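You operate a simulated robot arm through the tools that you are given. There is no shell and no other tool. Be economical: measure what you need, move in short steps, check, and stop when the job is done.

The job below is to be done with a simulated robot arm. You get a single attempt, and the scene is never put back.

JOB
Take the tall tin on the end of the long bench by the fineness meter and put it away on the top of the long table. Put the green block labelled "No 57" from the end of the long bench by the fineness meter on top of the gear there and the green block labelled "No 63" on the slats of the feed table between the side boards. Do these in any order. Set down upright: tall tin.

The check looks at the end state, three seconds after you hand in, the way a careful person would. Anything else that was tipped, shoved, dropped, spilled or broken makes it a failure.

ROBOT AND FRAMES
A 7-joint arm with a fingered hand on a trunk, on a base that drives. Base frame: it is fixed to the floor where the robot stands at the start and does not move with it; the origin is under the middle of the robot, x ahead of it, y to its left, z up; the surface under the hand at the start is at about z = 85. Lengths are in cm, angles in degrees, forces in N, time in s.
Its first joint turns from -166.0 to 166.0 degrees. Places, roughly: slats of the feed table between the side boards [-60, -450, 50]; top of the long table [-30, 80, 80]. Payload 3.7 kg.
The TCP is the grasp point between the finger pads, 2.5 cm short of the fingertips. In the tool frame z runs along the fingers and y along their closing line. Largest opening 8.8 cm; the body of the gripper starts 2.9 cm behind the TCP. The gripper is a hand of 5 fingers: y runs from the thumb to the fingers, the wrist lies at [-1.3, -10.6, -17.4] in the tool frame, and closing takes about 1.5 s.
Orientation is told as [roll, pitch, yaw] about the base's x, y, z axes, in that order, counted from this pose: with the fingers straight down and the wrist toward the robot, the tool's x, y and z point along [0, 1, 0], [1, 0, 0] and [0, 0, -1] of the base frame.

CONTROLS
- The arm moves only by the tool move_arm. Its argument "steps" is a list of rows, each an object (a shift or turn left out is 0, a gripper value left out holds the last) with "delta_rot": the turn, a rotation vector about the base's x, y, z in rad, a list of three; "translation": the shift along the base's x, y, z in cm, a list of three. In form: [{"delta_rot": [wx, wy, wz], "translation": [dx, dy, dz]}, ...]. A call has 1 to 10 rows; each row shifts and turns the commanded pose from where the row before left it. "claw" is the opening, from 0 (shut) to 1 (fully open), set as the call begins (left out, the last holds). Rows are played at 5 a second. More than 5 cm and 8.6 degrees between two rows, or a gripper value outside its range, and nothing of the call is played. Where a pose cannot be reached the arm comes as near as it can. A force on the tool above 40 N (or 10 N above the force at the start of the call, whichever is more), or a blocked arm, ends the call early, and 0.2 s more pass. The fingers move at their own pace (about 10.8 cm/s each) and stop on an object; they squeeze with about 33 N. The grip force told is the motor's: it shows also when the fingers shut on nothing. Time passes only in rows, and 0.2 s behind the last, so rows that do not move let the fingers close. It gives the time, the measured TCP pose, the force on the tool (base axes), the opening and the grip force at its end, in the units of the frame above (readings bear some noise), with the torque about the TCP (base axes, N m) and any sound that the robot's microphone picked up, and new pictures: "show" is both (left out), scene, wrist or none.
- Cameras (640 x 400 px; columns grow to the right, rows downward): "scene" is now at [15, 27.29, 125.7]; the picture's right is [0.69, -0.72, -0.00], its down [-0.62, -0.59, -0.52] and it looks along [0.38, 0.36, -0.85] (base axes); focal length 214 px, centre (320, 200). "wrist" rides on the gripper at [5.9, -7.9, -10.5] in the tool frame; the picture's right is [-0.73, 0.32, -0.61], its down [-0.62, -0.68, 0.38] and it looks along [-0.29, 0.66, 0.70] (tool axes); focal length 234 px, centre (320, 200). There is no depth. A picture from a camera that has moved, and an enlarged one, comes with that camera's place and axes in the base frame and with its lens.
- base_move(legs): drives the robot by 1 to 6 legs, each [ahead, left, turn to the left] in cm, cm and degrees, along the robot's own axes; the way and the turn of a leg run together, so that a leg with both is an arc; at most 150 cm and 180 degrees a leg. The arm and the cameras ride along, it lands a little off, and it stops where it bumps. It gives what a move gives, and a new picture of the scene camera.
- set_fingers(index, middle, ring, little, thumb_bend, thumb_turn): sets how far each is bent, from 0 (flat) to 1 (curled in); at 0.3 the hand is open as for a grip, at 0.7 the pads meet at the TCP. One left out holds its place. A second passes; each finger stops where it meets its share of the squeeze, and holds until it gets a number again. A gripper value or a shape takes the hand back. It gives what a move gives, with no picture; readings hold the bend of each and the force on index, middle, ring, little, thumb and palm. thumb_turn goes from beside the hand (0) to across from the fingers (1), as for a grip.
- preshape(shape): the hand has 5 fingers and takes this shape, open, in about a second: jaw (thumb against the fingers, like two jaws); tri (thumb and two fingers); tip (a fingertip pinch); poke (one finger out to press); point (the index stretched); flat (the hand flat); cup (the hand cupped); fist (a fist). The gripper value then closes the fingers along that shape, each until it touches; the sizes above hold for jaw. It gives what a move gives, with no picture.
- pan_tilt(pan, tilt): turns the head with the scene camera to pan (to the left, within 120 degrees either way) and tilt (down, from -29 to 69), counted from straight ahead of the robot. It gives what a move gives, and a new picture of the scene camera.
- zoom(camera, box): a new picture of the part [left, top, right, bottom] of that camera's present view, enlarged. The clock stands still meanwhile.
- job_done(): hands the job in; it is judged then, once.

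Go step by step. Nothing tells you exact positions but the pictures and the camera data: compare them with the known pose of the tool, close in by small moves and look again before you grip or let go. The budget is 165 turns and 260 pictures, counting those below and the enlarged ones. Unless the task says otherwise, let go and move clear before handing in, and close with one line.

The tools are called after "Call:" as name(argument=value, ...) on one line, values as JSON. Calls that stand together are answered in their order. move_arm: Moves the arm, as the interface text tells. Its arguments: {"type":"object","properties":{"steps":{"type":"array","items":{"type":"object","properties":{"delta_rot":{"type":"array","items":{"type":"number"}},"translation":{"type":"array","items":{"type":"number"}}}}},"claw":{"type":"number"},"show":{"type":"string","enum":["both","scene","wrist","none"]}},"required":["steps"]} The other tools are called the same way: preshape (shape) gives the hand a shape; set_fingers (index, middle, ring, little, thumb_bend, thumb_turn) moves the fingers one by one; base_move (legs) drives the base; pan_tilt (pan, tilt) turns the head that bears the scene camera; zoom (camera, box) takes an enlarged picture of a part of a camera's view; job_done () hands the job in.

At the start:

```text
time: 0.0
ee_pos: [77.78, -5.4, 114.0]
ee_rot: [0.0, 0.0, 0.0]
force: [0.3, -0.8, 0.4]
torque: [0.0, 0.02, 0.0]
width: 8.76
finger_force: 0.0
shape: jaw
bend: [0.3, 0.3, 0.3, 0.3, 0.3, 0.98]
finger forces: [0.0, 0.1, 0.0, 0.1, 0.0, 0.0]
robot x, y, heading: [0.06, -0.3, -0.1]
head pan, tilt: [43.7, 58.3]
```

scene: 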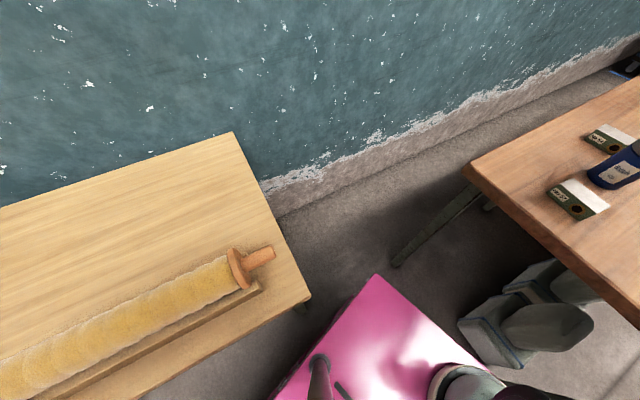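
wrist: 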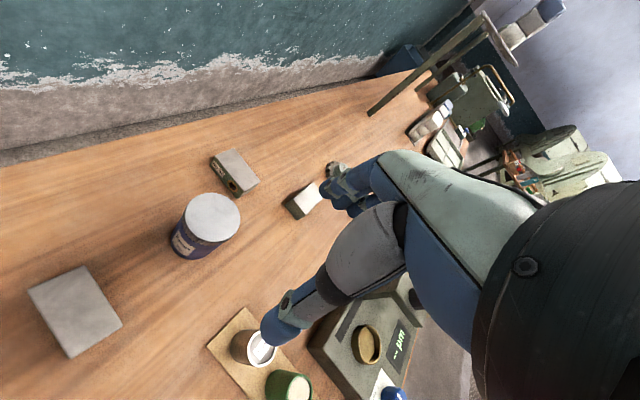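

I see the end of a bench ahead with blocks and a blue tin, and a long table to the left. I'll turn the head to view the bench straight ahead.

Call:
pan_tilt(pan=0, tilt=40)

Call:
pan_tilt(pan=90, tilt=40)

Call:
pan_tilt(pan=-90, tilt=25)

```text
time: 1.1
ee_pos: [77.96, -5.55, 114.07]
ee_rot: [0.1, -0.1, 0.0]
force: [0.0, 0.9, 0.2]
torque: [-0.02, 0.04, -0.01]
width: 8.79
finger_force: 0.1
shape: jaw
bend: [0.3, 0.3, 0.3, 0.3, 0.3, 0.98]
finger forces: [0.0, 0.0, 0.0, 0.0, 0.0, 0.1]
robot x, y, heading: [-0.17, 0.03, -0.1]
head pan, tilt: [0.0, 40.0]
camera scene: at [18.55, 22.56, 128.18], right [0.0, -1.0, 0.0], down [-0.64, 0.0, -0.77], along [0.77, 0.0, -0.64], focal length 214 px, centre (320, 200)
```

scene: 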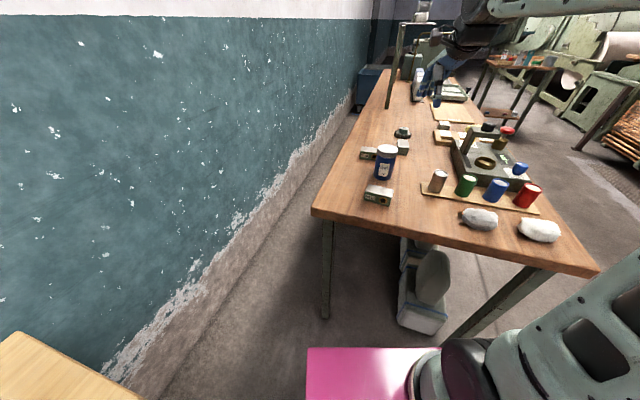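

```text
time: 2.8
ee_pos: [77.97, -5.55, 114.01]
ee_rot: [0.0, 0.0, 0.0]
force: [0.5, 0.4, 0.8]
torque: [0.03, 0.02, -0.02]
width: 8.76
finger_force: 0.0
shape: jaw
bend: [0.3, 0.3, 0.3, 0.3, 0.3, 0.98]
finger forces: [0.0, 0.1, 0.0, 0.0, 0.0, 0.0]
robot x, y, heading: [-0.26, 0.17, 0.1]
head pan, tilt: [90.0, 40.0]
camera scene: at [10.05, 31.06, 128.18], right [1.0, 0.0, 0.0], down [0.0, -0.64, -0.77], along [0.0, 0.77, -0.64], focal length 214 px, centre (320, 200)
```

scene: 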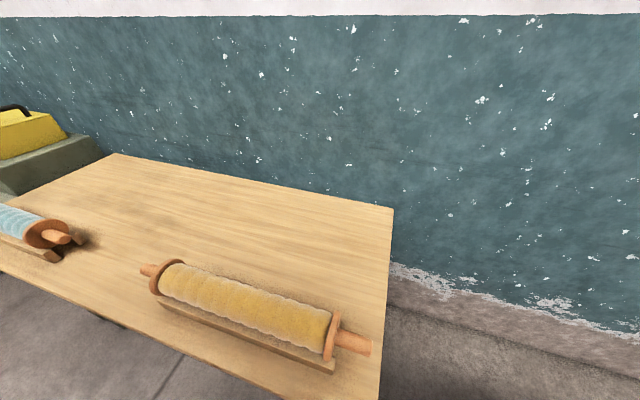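

```text
time: 5.5
ee_pos: [77.87, -5.55, 114.01]
ee_rot: [0.0, 0.0, -0.1]
force: [-0.5, 0.4, 0.5]
torque: [0.02, 0.0, 0.01]
width: 8.78
finger_force: 0.1
shape: jaw
bend: [0.3, 0.3, 0.3, 0.3, 0.3, 0.98]
finger forces: [0.1, 0.0, 0.0, 0.0, 0.0, 0.1]
robot x, y, heading: [-0.03, -0.09, -0.2]
head pan, tilt: [-90.0, 25.0]
camera scene: at [10.05, 13.34, 130.51], right [-1.0, 0.0, 0.0], down [0.0, 0.42, -0.91], along [0.0, -0.91, -0.42], focal length 214 px, centre (320, 200)
```

scene: 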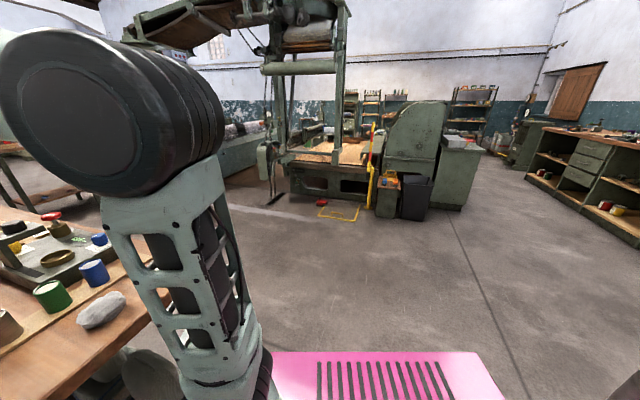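

The long table is to the left; the feed table is far to the right. I'll zoom onto the bench end to identify the blocks, tin and gear.

Call:
pan_tilt(pan=0, tilt=40)

Call:
zoom(camera="scene", box=[330, 110, 490, 210])

Call:
zoom(camera="wrist", box=[20, 120, 404, 360])

```text
time: 7.1
ee_pos: [77.96, -5.43, 113.91]
ee_rot: [0.0, 0.0, 0.0]
force: [0.6, -0.5, 0.1]
torque: [0.05, -0.04, -0.01]
width: 8.76
finger_force: 0.0
shape: jaw
bend: [0.3, 0.3, 0.3, 0.3, 0.3, 0.98]
finger forces: [0.0, 0.0, 0.0, 0.0, 0.1, 0.1]
robot x, y, heading: [-0.28, 0.0, 0.1]
head pan, tilt: [0.0, 40.0]
camera scene: at [18.55, 22.55, 128.18], right [0.0, -1.0, 0.0], down [-0.64, 0.0, -0.77], along [0.77, 0.0, -0.64], focal length 214 px, centre (320, 200)
```

scene: 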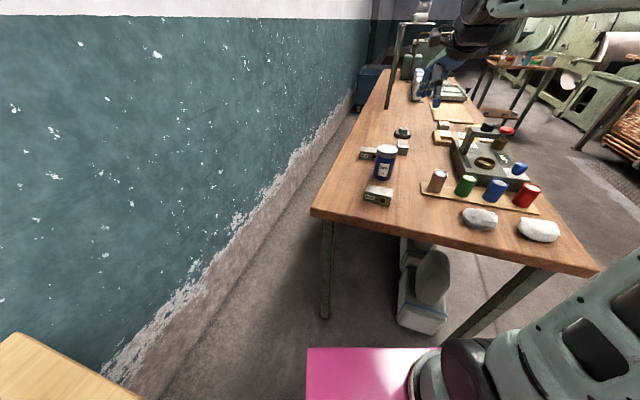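

```text
4.00 times, centred on (410, 160) of scene
camera zoom: at [18.55, 22.55, 128.18], right [0.0, -1.0, 0.0], down [-0.64, 0.0, -0.77], along [0.77, 0.0, -0.64], focal length 858 px, centre (-40, 360)
```

zoom: 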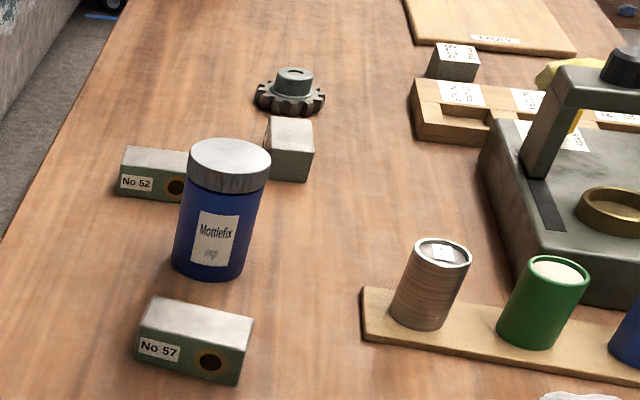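

```text
1.67 times, centred on (212, 240) of wrist
camera zoom: at [69.97, 0.26, 124.56], right [0.32, -0.73, 0.61], down [-0.68, -0.62, -0.38], along [0.66, -0.29, -0.7], focal length 390 px, centre (500, 133)
```

zoom: 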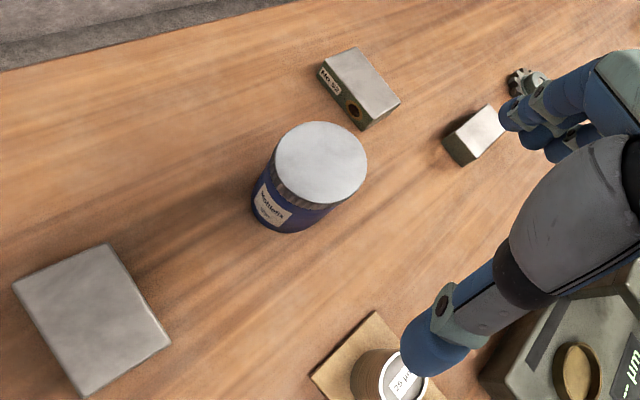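

The tin sits at roughly (83.5, 0, top ≈95), No 57 at about (70, 4.6), and the gear at about (118, -17). I'll move the hand closer above the tin with the jaw open and look again.

Call:
move_arm(steps=[{"translation": [3, 3, -3]}, {"translation": [2.5, 2.6, -4]}], claw=1)

Call:
zoom(camera="scene", box=[330, 90, 490, 190])

```text
refused: row 1 steps farther than a row can; nothing moved
```

```text
4.00 times, centred on (410, 140) of scene
camera zoom: at [18.55, 22.55, 128.18], right [0.0, -1.0, 0.0], down [-0.64, 0.0, -0.77], along [0.77, 0.0, -0.64], focal length 858 px, centre (-40, 440)
```

zoom: 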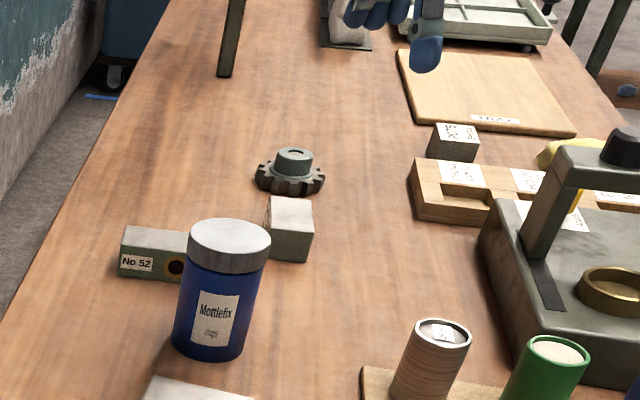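

Call:
move_arm(steps=[{"translation": [2, 2, -3]}, {"translation": [2, 2, -3]}, {"translation": [1.5, 1.6, -3]}], claw=1)

Call:
zoom(camera="scene", box=[330, 90, 490, 190])

```text
time: 7.9
ee_pos: [83.29, -0.07, 104.9]
ee_rot: [0.1, -0.1, 0.0]
force: [0.6, 0.5, -0.2]
torque: [-0.01, 0.0, 0.0]
width: 8.77
finger_force: 0.2
shape: jaw
bend: [0.3, 0.3, 0.3, 0.3, 0.3, 0.98]
finger forces: [0.1, 0.1, 0.0, 0.1, 0.1, 0.0]
robot x, y, heading: [-0.28, -0.39, -0.0]
head pan, tilt: [0.0, 40.0]
camera scene: at [18.53, 22.55, 128.19], right [0.0, -1.0, 0.0], down [-0.64, 0.0, -0.77], along [0.77, 0.0, -0.64], focal length 214 px, centre (320, 200)
camera wrist: at [75.37, 5.81, 115.47], right [0.32, -0.73, 0.61], down [-0.68, -0.62, -0.38], along [0.66, -0.29, -0.7], focal length 234 px, centre (320, 200)
```

scene: 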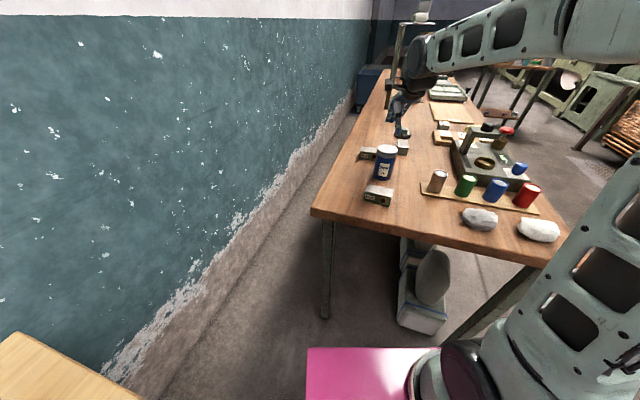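
wrist: 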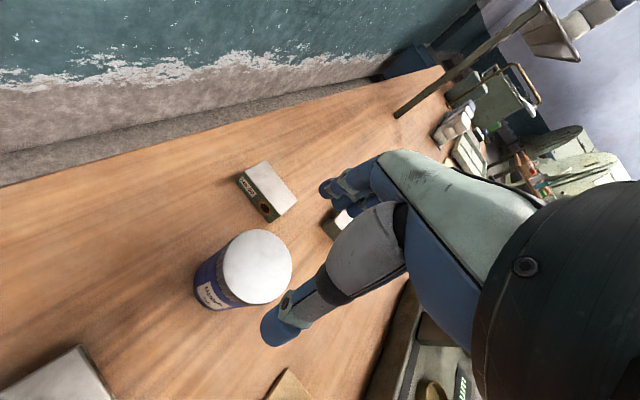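

```text
4.00 times, centred on (410, 140) of scene
camera zoom: at [18.53, 22.55, 128.19], right [0.0, -1.0, 0.0], down [-0.64, 0.0, -0.77], along [0.77, 0.0, -0.64], focal length 858 px, centre (-40, 440)
```

zoom: 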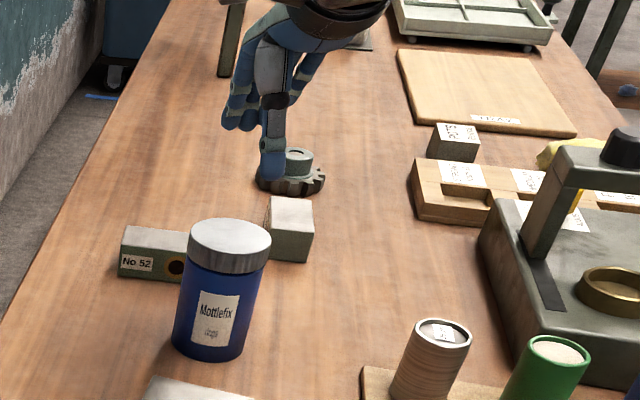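

The tin lid's centre is at about (83.6, 0.1), top ≈95, so the hand is almost above it. I'll descend around it in small steps.

Call:
move_arm(steps=[{"translation": [0.3, 0.2, -4]}, {"translation": [0, 0, -4]}], claw=1)

Call:
zoom(camera="scene", box=[350, 110, 430, 190])

```text
time: 8.5
ee_pos: [83.85, 0.34, 96.98]
ee_rot: [0.1, 0.0, -0.1]
force: [0.0, 0.1, 1.2]
torque: [-0.02, 0.01, -0.01]
width: 8.76
finger_force: 0.1
shape: jaw
bend: [0.3, 0.3, 0.3, 0.3, 0.3, 0.98]
finger forces: [0.0, 0.0, 0.0, 0.1, 0.0, 0.0]
robot x, y, heading: [-0.08, 0.06, 0.1]
head pan, tilt: [0.0, 40.0]
camera scene: at [18.53, 22.56, 128.18], right [0.0, -1.0, 0.0], down [-0.64, 0.0, -0.77], along [0.77, 0.0, -0.64], focal length 214 px, centre (320, 200)
camera wrist: at [75.83, 6.05, 107.4], right [0.32, -0.73, 0.61], down [-0.68, -0.62, -0.38], along [0.66, -0.29, -0.7], focal length 234 px, centre (320, 200)
```

scene: 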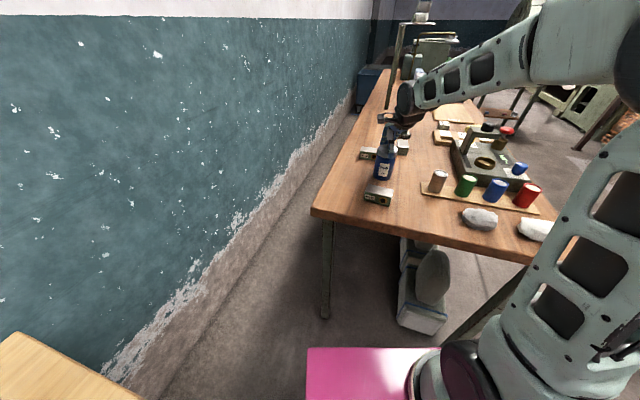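
wrist: 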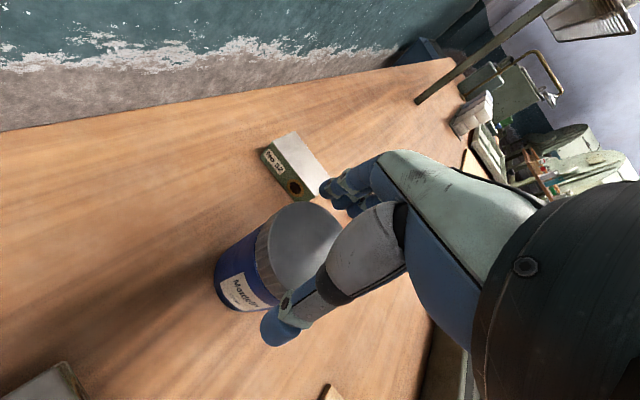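

```text
5.00 times, centred on (390, 150) of scene
camera zoom: at [18.53, 22.56, 128.18], right [0.0, -1.0, 0.0], down [-0.64, 0.0, -0.77], along [0.77, 0.0, -0.64], focal length 1072 px, centre (-30, 450)
```

zoom: 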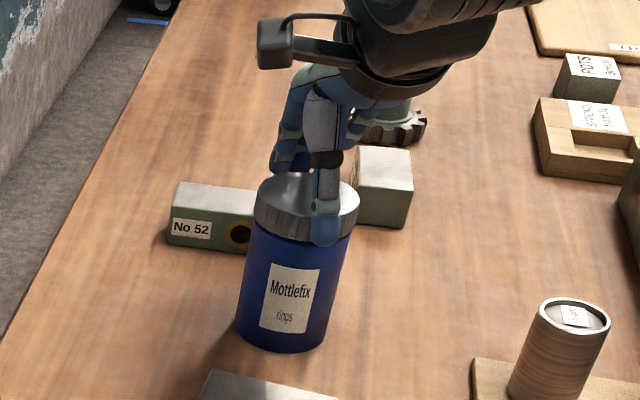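

Thumb and fingers straddle the lid. I'll lower further to bring the fingers 5 cm down its sides, then close.

Call:
move_arm(steps=[{"translation": [-0.2, 0.1, -2.2]}, {"translation": [0, 0, -2]}], claw=1)

Call:
zoom(camera="scene", box=[350, 110, 430, 190])

```text
time: 9.1
ee_pos: [83.58, 0.45, 93.17]
ee_rot: [0.0, -0.8, 0.0]
force: [1.2, 1.5, 29.3]
torque: [0.09, 0.31, -0.04]
width: 8.8
finger_force: 0.1
shape: jaw
bend: [0.28, 0.3, 0.3, 0.3, 0.3, 0.98]
finger forces: [10.3, 0.0, 0.0, 0.0, 16.7, 0.0]
robot x, y, heading: [-0.25, -0.07, 0.1]
head pan, tilt: [0.0, 40.0]
camera scene: at [18.45, 22.56, 128.2], right [0.0, -1.0, 0.0], down [-0.64, 0.0, -0.77], along [0.77, 0.0, -0.64], focal length 214 px, centre (320, 200)
camera wrist: at [75.45, 6.16, 103.7], right [0.32, -0.73, 0.61], down [-0.68, -0.62, -0.39], along [0.66, -0.29, -0.69], focal length 234 px, centre (320, 200)
```

scene: 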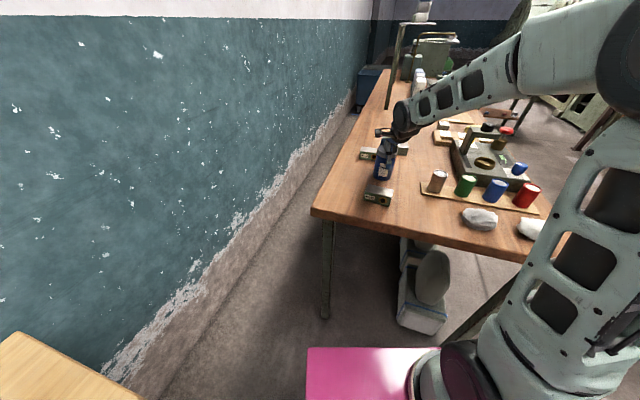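
wrist: 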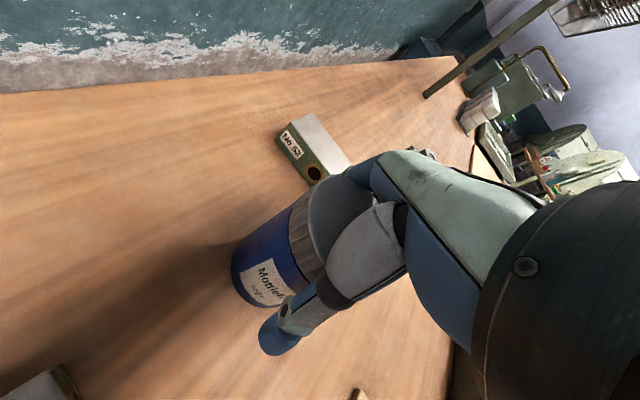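

```text
5.00 times, centred on (390, 150) of scene
camera zoom: at [18.45, 22.56, 128.2], right [0.0, -1.0, 0.0], down [-0.64, 0.0, -0.77], along [0.77, 0.0, -0.64], focal length 1072 px, centre (-30, 450)
```

zoom: 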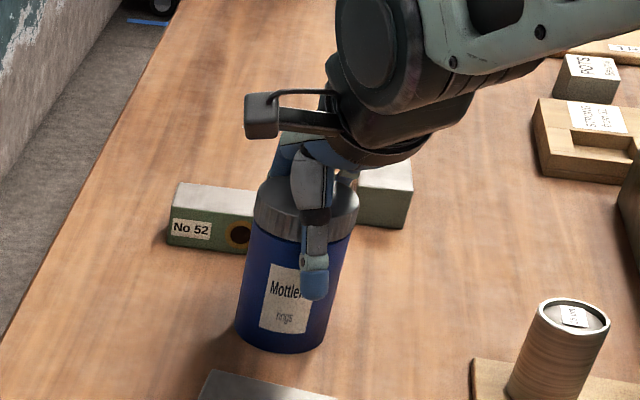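

The thumb and index bases touch the lid (29 N), so it's low enough. I'll back up a bit and close.

Call:
move_arm(steps=[{"translation": [0, 0, 0.7]}, {}], claw=1, show="none")

Call:
move_arm(steps=[{}, {}, {}, {}, {}, {}, {}, {}], claw=0)

Call:
zoom(camera="scene", box=[350, 110, 430, 190])

```text
time: 9.7
ee_pos: [83.48, 0.3, 93.32]
ee_rot: [0.0, 0.1, 0.0]
force: [1.8, 0.7, 6.7]
torque: [0.04, -0.02, 0.03]
width: 8.8
finger_force: 0.1
shape: jaw
bend: [0.28, 0.3, 0.3, 0.3, 0.3, 0.98]
finger forces: [6.5, 0.0, 0.0, 0.0, 4.3, 0.0]
robot x, y, heading: [0.15, 0.34, -0.0]
head pan, tilt: [0.0, 40.0]
```

```text
time: 11.5
ee_pos: [83.47, 0.28, 93.45]
ee_rot: [0.0, 0.0, 0.0]
force: [2.0, -0.1, 2.9]
torque: [-0.04, -0.25, 0.01]
width: 5.57
finger_force: 32.6
shape: jaw
bend: [0.74, 0.42, 0.42, 0.43, 0.59, 0.98]
finger forces: [22.8, 14.4, 3.8, 0.0, 38.6, 0.1]
robot x, y, heading: [0.06, -0.18, -0.2]
head pan, tilt: [0.0, 40.0]
camera scene: at [18.55, 22.56, 128.18], right [0.0, -1.0, 0.0], down [-0.64, 0.0, -0.77], along [0.77, 0.0, -0.64], focal length 214 px, centre (320, 200)
camera wrist: at [75.48, 6.12, 104.03], right [0.32, -0.73, 0.61], down [-0.68, -0.62, -0.38], along [0.66, -0.29, -0.7], focal length 234 px, centre (320, 200)
```

scene: 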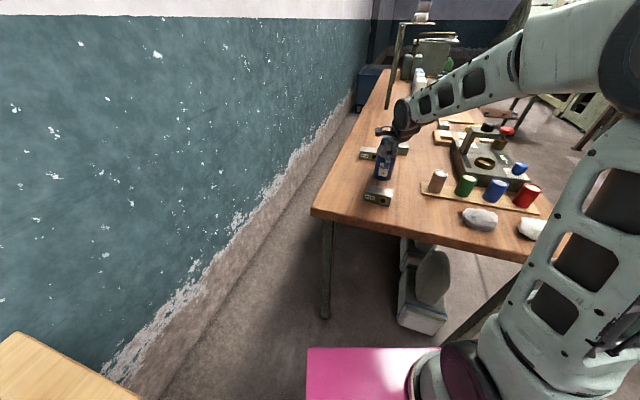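
wrist: 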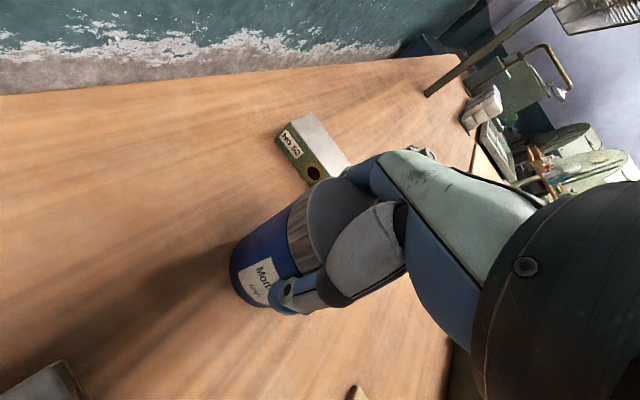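

```text
5.00 times, centred on (390, 150) of scene
camera zoom: at [18.55, 22.56, 128.18], right [0.0, -1.0, 0.0], down [-0.64, 0.0, -0.77], along [0.77, 0.0, -0.64], focal length 1072 px, centre (-30, 450)
```

zoom: 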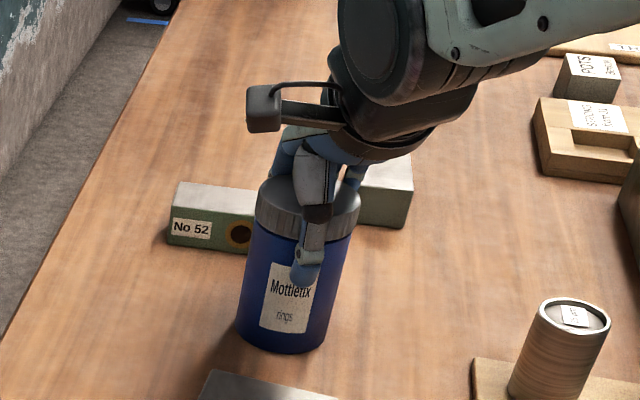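

The fingers have closed on the tin with solid force. I'll lift a little and check it holds.

Call:
move_arm(steps=[{"translation": [0, 0, 1]}, {"translation": [0, 0, 1.5]}, {}], show="wrist")

Call:
zoom(camera="scene", box=[350, 110, 430, 190])

```text
time: 12.3
ee_pos: [83.33, 0.3, 95.92]
ee_rot: [0.0, 0.0, 0.0]
force: [-0.2, -0.1, -2.5]
torque: [0.0, 0.02, 0.0]
width: 5.5
finger_force: 32.7
shape: jaw
bend: [0.74, 0.43, 0.43, 0.43, 0.59, 0.97]
finger forces: [21.1, 14.0, 3.8, 0.0, 38.5, 0.0]
robot x, y, heading: [-0.34, -0.24, 0.0]
head pan, tilt: [0.0, 40.0]
camera wrist: at [75.44, 6.11, 106.54], right [0.32, -0.73, 0.61], down [-0.68, -0.62, -0.38], along [0.66, -0.29, -0.7], focal length 234 px, centre (320, 200)
```

wrist: 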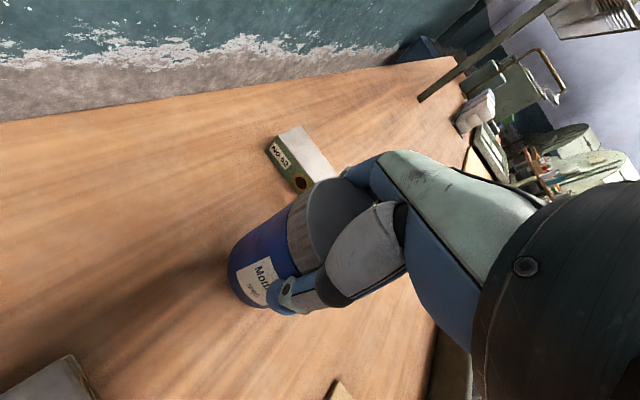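

```text
5.00 times, centred on (390, 150) of scene
camera zoom: at [18.55, 22.56, 128.18], right [0.0, -1.0, 0.0], down [-0.64, 0.0, -0.77], along [0.77, 0.0, -0.64], focal length 1072 px, centre (-30, 450)
```

zoom: 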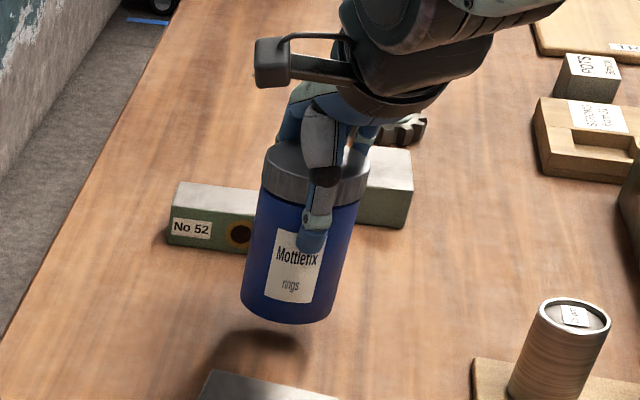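

The tin is held upright. I'll raise it, and look back to both sides before turning the base toward the long table.

Call:
move_arm(steps=[{"translation": [-2, 0, 4.5]}, {"translation": [-2, 0, 4.5]}, {"translation": [-2, 0, 4.5]}, {"translation": [-2, 0, 1]}, {}], show="wrist")

Call:
pan_tilt(pan=-120, tilt=50)

Call:
pan_tilt(pan=120, tilt=50)

```text
time: 13.5
ee_pos: [75.63, 0.31, 110.66]
ee_rot: [0.0, 0.0, 0.0]
force: [0.9, 0.1, -1.0]
torque: [0.0, 0.0, -0.01]
width: 5.47
finger_force: 33.1
shape: jaw
bend: [0.74, 0.43, 0.43, 0.43, 0.59, 0.97]
finger forces: [21.0, 14.0, 4.0, 0.1, 38.2, 0.0]
robot x, y, heading: [0.29, 0.14, -0.2]
head pan, tilt: [0.0, 40.0]
camera wrist: at [67.72, 6.04, 121.27], right [0.32, -0.73, 0.61], down [-0.68, -0.62, -0.38], along [0.66, -0.29, -0.7], focal length 234 px, centre (320, 200)
```

wrist: 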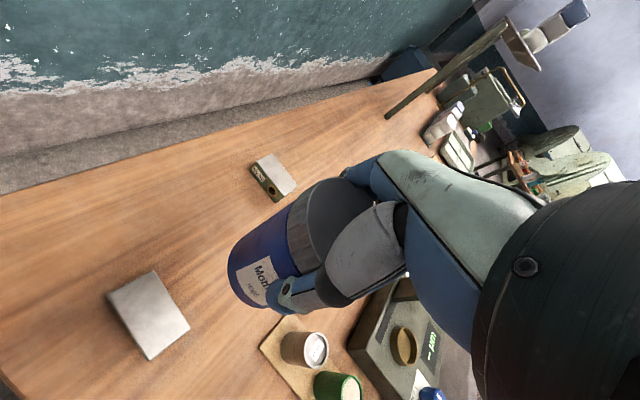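

```text
time: 15.5
ee_pos: [75.78, 0.32, 110.73]
ee_rot: [0.0, 0.0, 0.0]
force: [0.2, 0.6, -1.6]
torque: [0.02, 0.01, -0.01]
width: 5.52
finger_force: 32.9
shape: jaw
bend: [0.74, 0.43, 0.43, 0.43, 0.59, 0.97]
finger forces: [21.0, 14.0, 4.0, 0.1, 38.1, 0.1]
robot x, y, heading: [-0.43, 0.21, 0.2]
head pan, tilt: [-120.0, 50.0]
camera scene: at [6.21, 15.89, 126.77], right [-0.87, 0.5, 0.0], down [0.38, 0.66, -0.64], along [-0.32, -0.56, -0.77], focal length 214 px, centre (320, 200)
```

scene: 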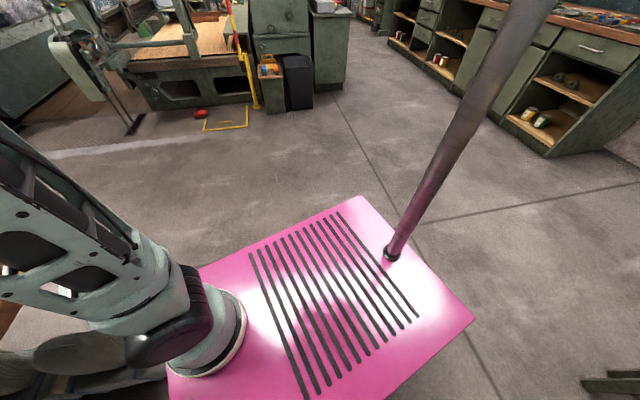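

```text
time: 18.9
ee_pos: [75.65, 0.15, 110.68]
ee_rot: [0.0, 0.0, 0.0]
force: [-1.2, 0.1, -2.3]
torque: [0.02, 0.0, 0.01]
width: 5.49
finger_force: 33.0
shape: jaw
bend: [0.74, 0.43, 0.43, 0.43, 0.59, 0.97]
finger forces: [21.0, 14.1, 4.0, 0.1, 38.2, 0.0]
robot x, y, heading: [0.03, 0.06, 0.2]
head pan, tilt: [120.0, 50.0]
camera scene: at [6.2, 29.23, 126.77], right [0.87, 0.5, 0.0], down [0.38, -0.66, -0.64], along [-0.32, 0.56, -0.77], focal length 214 px, centre (320, 200)
```

scene: 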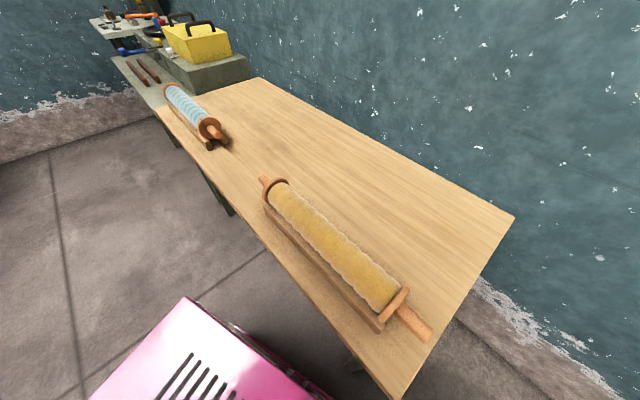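

There's free floor behind and to the right. I'll back off right a bit, turn left to face the long table, and look.

Call:
base_move(legs=[[-10, -15, 0], [0, 0, 84]])

Call:
pan_tilt(pan=0, tilt=50)

```text
time: 24.0
ee_pos: [-1.95, 60.31, 110.83]
ee_rot: [0.0, 0.0, 83.8]
force: [-0.4, 0.6, -2.2]
torque: [0.01, -0.02, -0.02]
width: 5.43
finger_force: 33.0
shape: jaw
bend: [0.74, 0.43, 0.44, 0.43, 0.59, 0.97]
finger forces: [19.8, 13.9, 4.3, 0.0, 36.6, 0.0]
robot x, y, heading: [-10.27, -15.1, 83.7]
head pan, tilt: [120.0, 50.0]
camera scene: at [-38.25, -5.54, 126.77], right [-0.4, 0.92, 0.0], down [0.7, 0.31, -0.64], along [-0.59, -0.26, -0.77], focal length 214 px, centre (320, 200)
```

scene: 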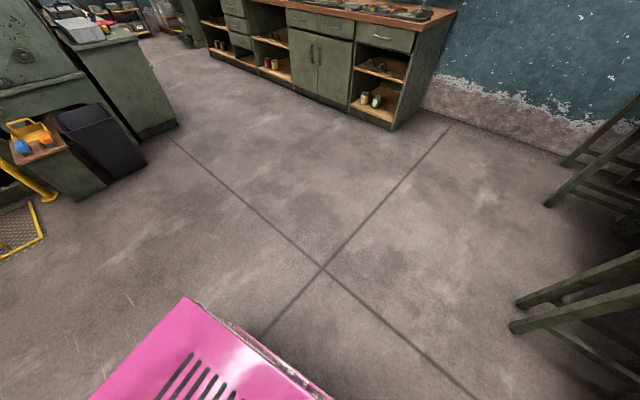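

```text
time: 26.0
ee_pos: [-1.86, 60.36, 110.73]
ee_rot: [0.0, 0.0, 83.8]
force: [0.3, 0.2, -1.9]
torque: [-0.02, 0.0, 0.02]
width: 5.42
finger_force: 32.7
shape: jaw
bend: [0.74, 0.43, 0.44, 0.43, 0.59, 0.97]
finger forces: [19.6, 13.8, 4.3, 0.0, 36.5, 0.0]
robot x, y, heading: [-9.92, -15.16, 83.7]
head pan, tilt: [0.0, 50.0]
camera scene: at [-30.35, 5.2, 126.76], right [0.99, -0.11, 0.0], down [-0.08, -0.76, -0.64], along [0.07, 0.64, -0.77], focal length 214 px, centre (320, 200)
```

scene: 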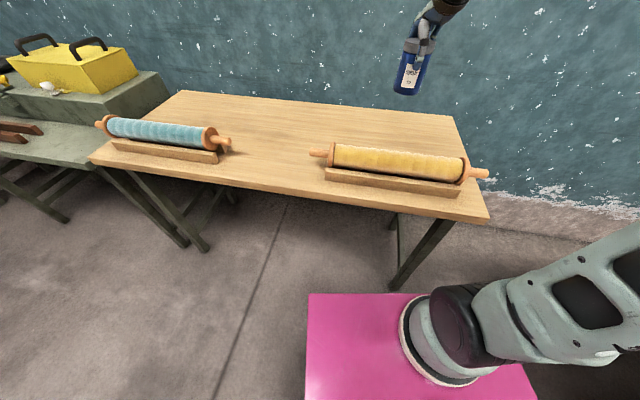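

The tin hangs over the table, clear of the rolls. I'll move it to about (2, 74), behind the yellow roll, and lower towards the surface.

Call:
move_arm(steps=[{"translation": [1.3, 4.5, 0]}, {"translation": [1.3, 4.5, 0]}, {"translation": [1.3, 4.5, 0]}, {"translation": [0, 0, -4.5]}, {"translation": [0, 0, -4.5]}, {"translation": [0, 0, -4.5]}, {"translation": [0, 0, -4.2]}, {}])

Call:
zoom(camera="scene", box=[320, 60, 480, 160])

```text
time: 27.8
ee_pos: [1.86, 74.03, 93.16]
ee_rot: [0.0, 0.0, 83.7]
force: [-1.0, -0.2, -1.7]
torque: [0.0, 0.02, 0.0]
width: 5.43
finger_force: 33.0
shape: jaw
bend: [0.74, 0.43, 0.44, 0.43, 0.6, 0.97]
finger forces: [19.5, 13.7, 4.4, 0.0, 36.1, 0.0]
robot x, y, heading: [-10.25, -15.28, 83.7]
head pan, tilt: [0.0, 50.0]
camera scene: at [-30.34, 5.21, 126.76], right [0.99, -0.11, 0.0], down [-0.08, -0.76, -0.64], along [0.07, 0.64, -0.77], focal length 214 px, centre (320, 200)
camera wrist: at [-4.9, 66.7, 103.75], right [0.76, 0.24, 0.61], down [0.54, -0.75, -0.38], along [0.36, 0.62, -0.7], focal length 234 px, centre (320, 200)
```

scene: 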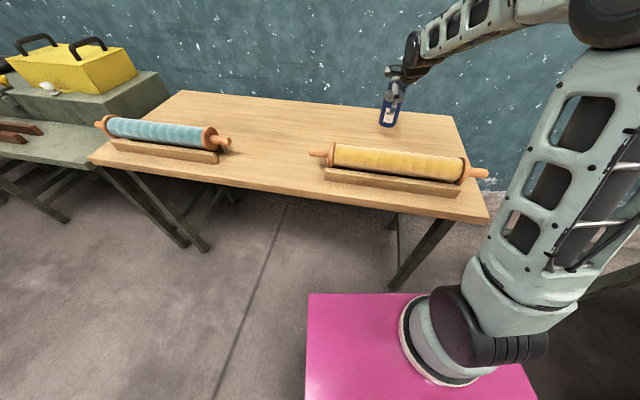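
wrist: 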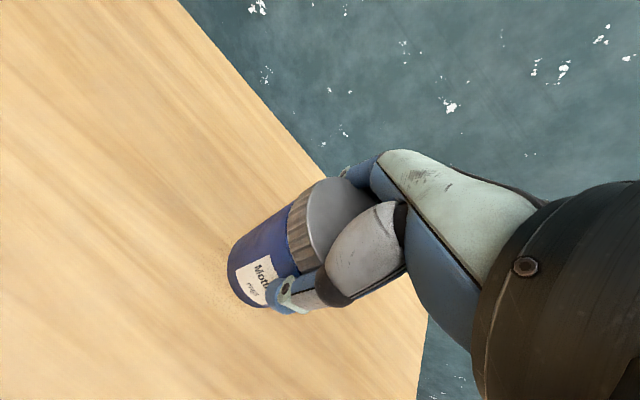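

```text
4.00 times, centred on (400, 110) of scene
camera zoom: at [-30.34, 5.21, 126.76], right [0.99, -0.11, 0.0], down [-0.08, -0.76, -0.64], along [0.07, 0.64, -0.77], focal length 858 px, centre (0, 560)
```

zoom: 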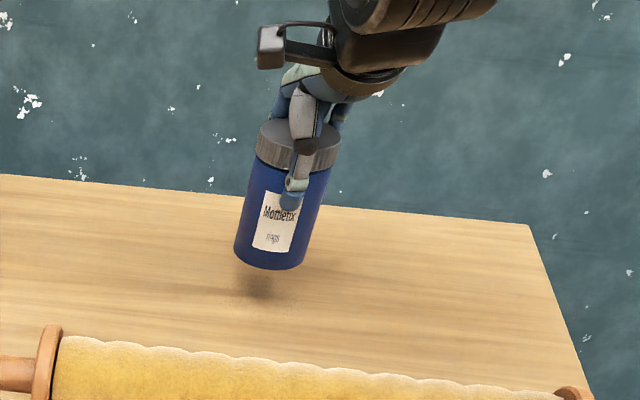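

The tin is ~4–5 cm above the table, well inside its edges. I'll lower in small steps until contact shows.

Call:
move_arm(steps=[{"translation": [0, 0, -2]}, {"translation": [0, 0, -1]}, {"translation": [0, 0, -0.5]}, {"translation": [0, 0, -0.4]}, {}], show="none")

Call:
zoom(camera="scene", box=[320, 60, 480, 160])

```text
time: 29.0
ee_pos: [2.07, 73.94, 89.09]
ee_rot: [0.0, 0.0, 83.6]
force: [0.6, -0.7, -1.7]
torque: [-0.01, 0.01, -0.02]
width: 5.38
finger_force: 33.4
shape: jaw
bend: [0.74, 0.43, 0.44, 0.43, 0.6, 0.97]
finger forces: [19.4, 13.8, 4.5, 0.0, 36.1, 0.1]
robot x, y, heading: [-10.37, -15.07, 83.6]
head pan, tilt: [0.0, 50.0]
```

```text
4.00 times, centred on (400, 110) of scene
camera zoom: at [-30.35, 5.2, 126.76], right [0.99, -0.11, 0.0], down [-0.08, -0.76, -0.64], along [0.07, 0.64, -0.77], focal length 858 px, centre (0, 560)
```

zoom: 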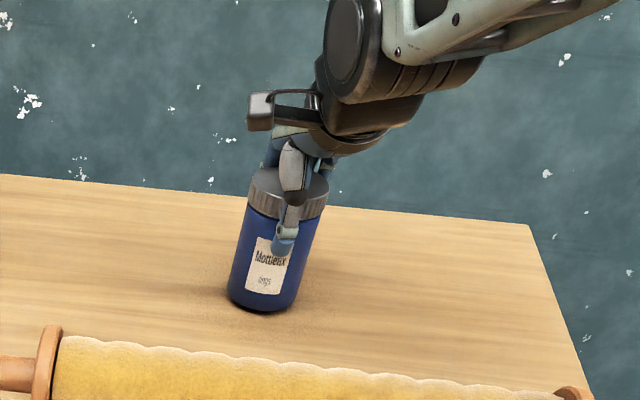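

Nearly down. I'll creep down until the force shows contact.

Call:
move_arm(steps=[{"translation": [0, 0, -0.3]}, {"translation": [0, 0, -0.2]}, {}], show="none")

```text
time: 29.8
ee_pos: [2.06, 73.75, 88.6]
ee_rot: [0.0, 0.0, 83.6]
force: [-0.8, -0.7, -1.9]
torque: [0.0, 0.0, 0.0]
width: 5.42
finger_force: 32.7
shape: jaw
bend: [0.74, 0.43, 0.44, 0.43, 0.6, 0.97]
finger forces: [19.3, 13.7, 4.5, 0.1, 35.9, 0.1]
robot x, y, heading: [-10.42, -15.44, 83.8]
head pan, tilt: [0.0, 50.0]
```

Call:
move_arm(steps=[{"translation": [0, 0, -0.2]}, {"translation": [0, 0, -0.2]}, {}], show="none")

Call:
zoom(camera="scene", box=[360, 80, 424, 144])

```text
time: 30.6
ee_pos: [1.88, 73.84, 88.48]
ee_rot: [0.0, -0.2, 83.6]
force: [-2.5, -2.5, 19.2]
torque: [0.22, -0.17, 0.01]
width: 5.36
finger_force: 33.1
shape: jaw
bend: [0.74, 0.44, 0.44, 0.43, 0.6, 0.97]
finger forces: [19.7, 13.9, 4.7, 0.0, 39.9, 0.1]
robot x, y, heading: [-10.19, -15.1, 83.8]
head pan, tilt: [0.0, 50.0]
```

```text
6.25 times, centred on (392, 112) of scene
camera zoom: at [-30.37, 5.12, 126.78], right [0.99, -0.11, 0.0], down [-0.08, -0.76, -0.64], along [0.07, 0.64, -0.77], focal length 1340 px, centre (-130, 750)
```

zoom: 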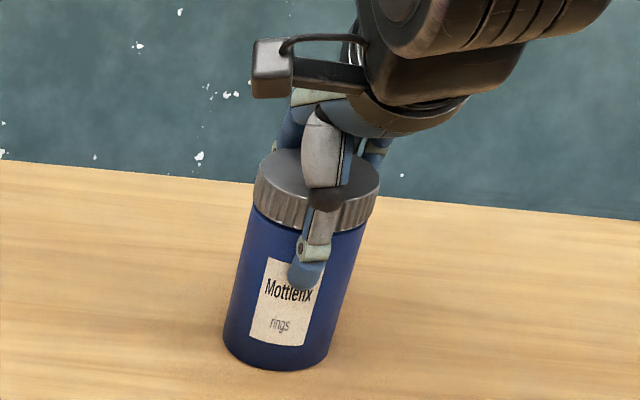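

The tin stands on the table (19 N contact). I'll ease off slightly and open the hand.

Call:
move_arm(steps=[{"translation": [0, 0, 0.15]}, {}], show="none")

Call:
move_arm(steps=[{}, {}, {}, {}, {}, {}], claw=1, show="wrist")

Call:
zoom(camera="scene", box=[360, 80, 424, 144])

```text
time: 31.2
ee_pos: [2.07, 73.87, 88.32]
ee_rot: [0.1, 0.0, 83.8]
force: [-1.4, -0.3, 14.9]
torque: [0.38, -0.18, 0.0]
width: 5.33
finger_force: 32.7
shape: jaw
bend: [0.74, 0.44, 0.44, 0.43, 0.6, 0.97]
finger forces: [20.3, 14.6, 4.9, 0.1, 38.8, 0.0]
robot x, y, heading: [-9.7, -15.07, 83.6]
head pan, tilt: [0.0, 50.0]
```

```text
time: 32.6
ee_pos: [2.12, 73.86, 88.43]
ee_rot: [0.0, -0.1, 83.6]
force: [-1.6, -2.3, 6.7]
torque: [0.05, 0.02, 0.07]
width: 8.77
finger_force: 0.1
shape: jaw
bend: [0.29, 0.3, 0.3, 0.3, 0.3, 0.97]
finger forces: [3.6, 0.0, 0.0, 0.0, 5.9, 0.0]
robot x, y, heading: [-10.16, -14.89, 83.5]
head pan, tilt: [0.0, 50.0]
camera wrist: at [-4.76, 66.5, 98.92], right [0.76, 0.24, 0.61], down [0.54, -0.75, -0.38], along [0.36, 0.62, -0.7], focal length 234 px, centre (320, 200)
```

wrist: 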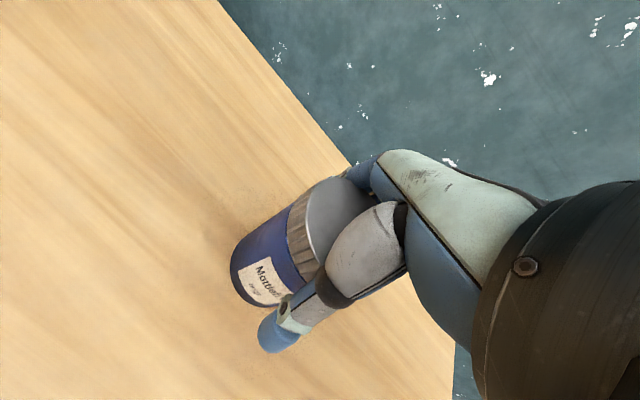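

```text
6.25 times, centred on (392, 112) of scene
camera zoom: at [-30.36, 5.17, 126.77], right [0.99, -0.11, 0.0], down [-0.08, -0.76, -0.64], along [0.07, 0.64, -0.77], focal length 1340 px, centre (-130, 750)
```

zoom: 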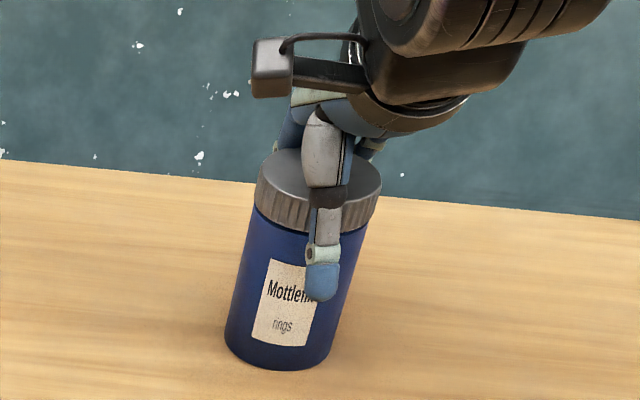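

The tin stands free. I'll raise the hand straight up and away, then check it.

Call:
move_arm(steps=[{"translation": [0, 0, 2]}, {"translation": [0, 0, 3]}, {"translation": [0, 0, 4.5]}, {"translation": [0, 0, 4.5]}, {"translation": [0, 0, 4.5]}, {"translation": [0, -4.5, 2]}, {"translation": [0, -4.5, 2]}], show="scene")

Call:
zoom(camera="scene", box=[320, 60, 480, 160])

```text
time: 34.2
ee_pos: [2.18, 64.55, 110.88]
ee_rot: [0.0, 0.1, 83.8]
force: [0.3, -0.6, -0.3]
torque: [0.01, 0.01, -0.04]
width: 8.8
finger_force: 0.1
shape: jaw
bend: [0.3, 0.3, 0.3, 0.3, 0.3, 0.97]
finger forces: [0.1, 0.0, 0.1, 0.0, 0.0, 0.0]
robot x, y, heading: [-10.06, -15.03, 83.7]
head pan, tilt: [0.0, 50.0]
camera scene: at [-30.35, 5.24, 126.76], right [0.99, -0.11, 0.0], down [-0.08, -0.76, -0.64], along [0.07, 0.64, -0.77], focal length 214 px, centre (320, 200)
```

scene: 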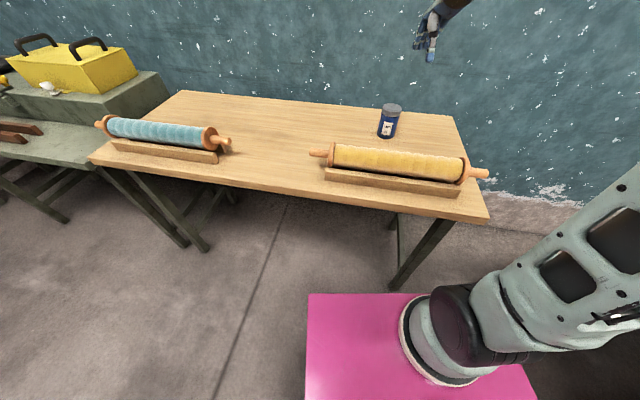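

```text
4.00 times, centred on (400, 110) of scene
camera zoom: at [-30.35, 5.24, 126.76], right [0.99, -0.11, 0.0], down [-0.08, -0.76, -0.64], along [0.07, 0.64, -0.77], focal length 858 px, centre (0, 560)
```

zoom: 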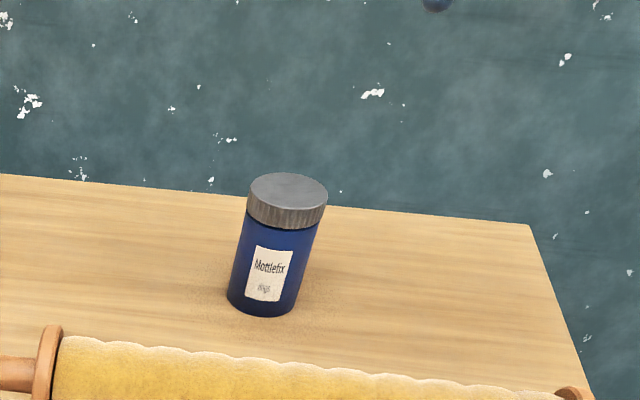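

The tin is upright on the long table. Now I'll turn back to the bench end and move closer so that the gear is in reach.

Call:
base_move(legs=[[0, 0, -96], [0, 25, 0], [21, 0, 0]])

Call:
zoom(camera="scene", box=[320, 60, 480, 160])

```text
time: 41.3
ee_pos: [93.95, -13.16, 111.08]
ee_rot: [0.0, 0.0, -11.2]
force: [0.9, -0.5, 0.3]
torque: [-0.02, -0.01, 0.01]
width: 8.79
finger_force: 0.0
shape: jaw
bend: [0.3, 0.3, 0.3, 0.3, 0.3, 0.97]
finger forces: [0.0, 0.0, 0.0, 0.0, 0.1, 0.1]
robot x, y, heading: [15.58, 5.52, -10.9]
head pan, tilt: [0.0, 50.0]
camera scene: at [37.39, 24.27, 126.77], right [-0.2, -0.98, 0.0], down [-0.75, 0.15, -0.64], along [0.63, -0.13, -0.77], focal length 214 px, centre (320, 200)
```

scene: 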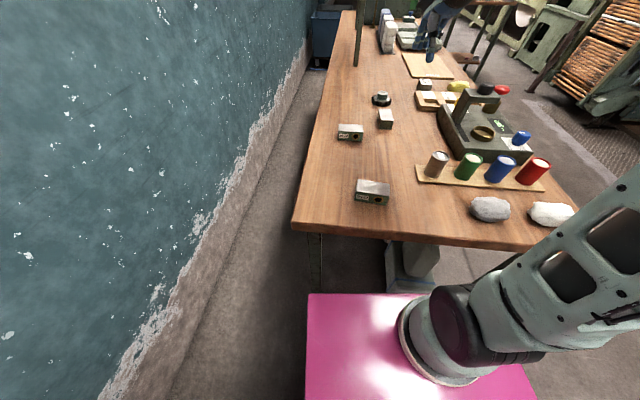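

```text
4.00 times, centred on (400, 110) of scene
camera zoom: at [37.39, 24.27, 126.77], right [-0.2, -0.98, 0.0], down [-0.75, 0.15, -0.64], along [0.63, -0.13, -0.77], focal length 858 px, centre (0, 560)
```

zoom: 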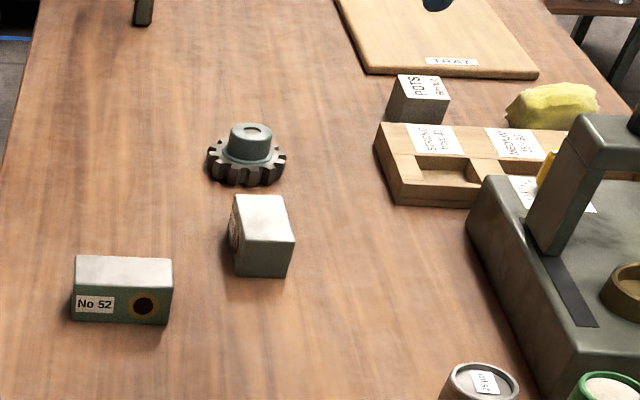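

The third block has its label on the left face. I'll check it with the wrist camera.

Call:
zoom(camera="wrist", box=[80, 100, 400, 300])

```text
2.00 times, centred on (240, 200) of wrist
camera zoom: at [87.24, -6.03, 121.51], right [0.18, -0.78, 0.61], down [-0.79, -0.48, -0.38], along [0.59, -0.41, -0.7], focal length 468 px, centre (480, 200)
```

zoom: 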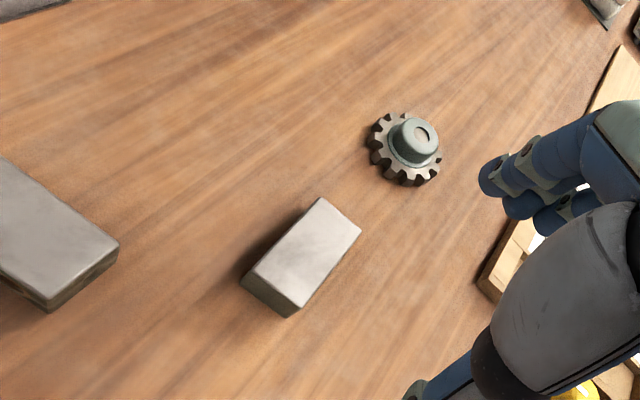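

I'll swing the hand to the left and turn it so the wrist camera faces that label.

Call:
move_arm(steps=[{"translation": [0.2, 3.84, -1.2], "delta_rot": [0, 0, -0.136]}, {"translation": [0.2, 3.84, -1.2], "delta_rot": [0, 0, -0.136]}, {"translation": [0.2, 3.84, -1.2], "delta_rot": [0, 0, -0.136]}, {"translation": [0.2, 3.84, -1.2], "delta_rot": [0, 0, -0.136]}, {"translation": [0.2, 3.84, -1.2], "delta_rot": [0, 0, -0.136]}], show="wrist")

```text
time: 42.5
ee_pos: [94.73, 6.06, 104.88]
ee_rot: [0.0, -0.2, -50.3]
force: [0.9, 0.9, 0.2]
torque: [0.02, -0.05, 0.03]
width: 8.79
finger_force: 0.1
shape: jaw
bend: [0.3, 0.3, 0.3, 0.3, 0.3, 0.97]
finger forces: [0.0, 0.0, 0.0, 0.0, 0.0, 0.1]
robot x, y, heading: [15.62, 5.35, -11.5]
head pan, tilt: [0.0, 50.0]
camera wrist: at [94.16, 15.82, 115.4], right [-0.35, -0.71, 0.61], down [-0.91, 0.13, -0.38], along [0.2, -0.69, -0.7], focal length 234 px, centre (320, 200)
```

wrist: 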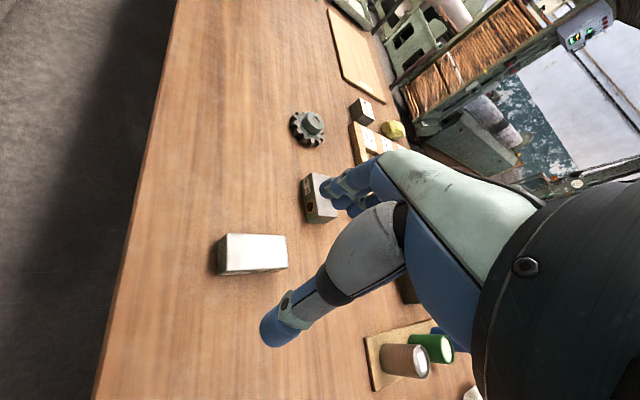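

Call:
zoom(camera="wrist", box=[280, 160, 360, 240])

```text
5.00 times, centred on (320, 200) of wrist
camera zoom: at [94.16, 15.82, 115.4], right [-0.35, -0.71, 0.61], down [-0.91, 0.13, -0.38], along [0.2, -0.69, -0.7], focal length 1171 px, centre (320, 200)
```

zoom: 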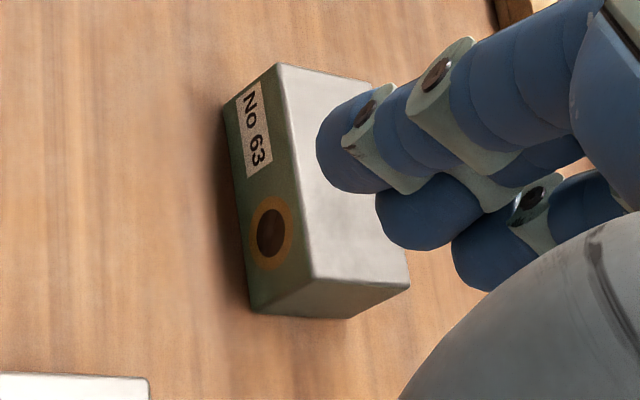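

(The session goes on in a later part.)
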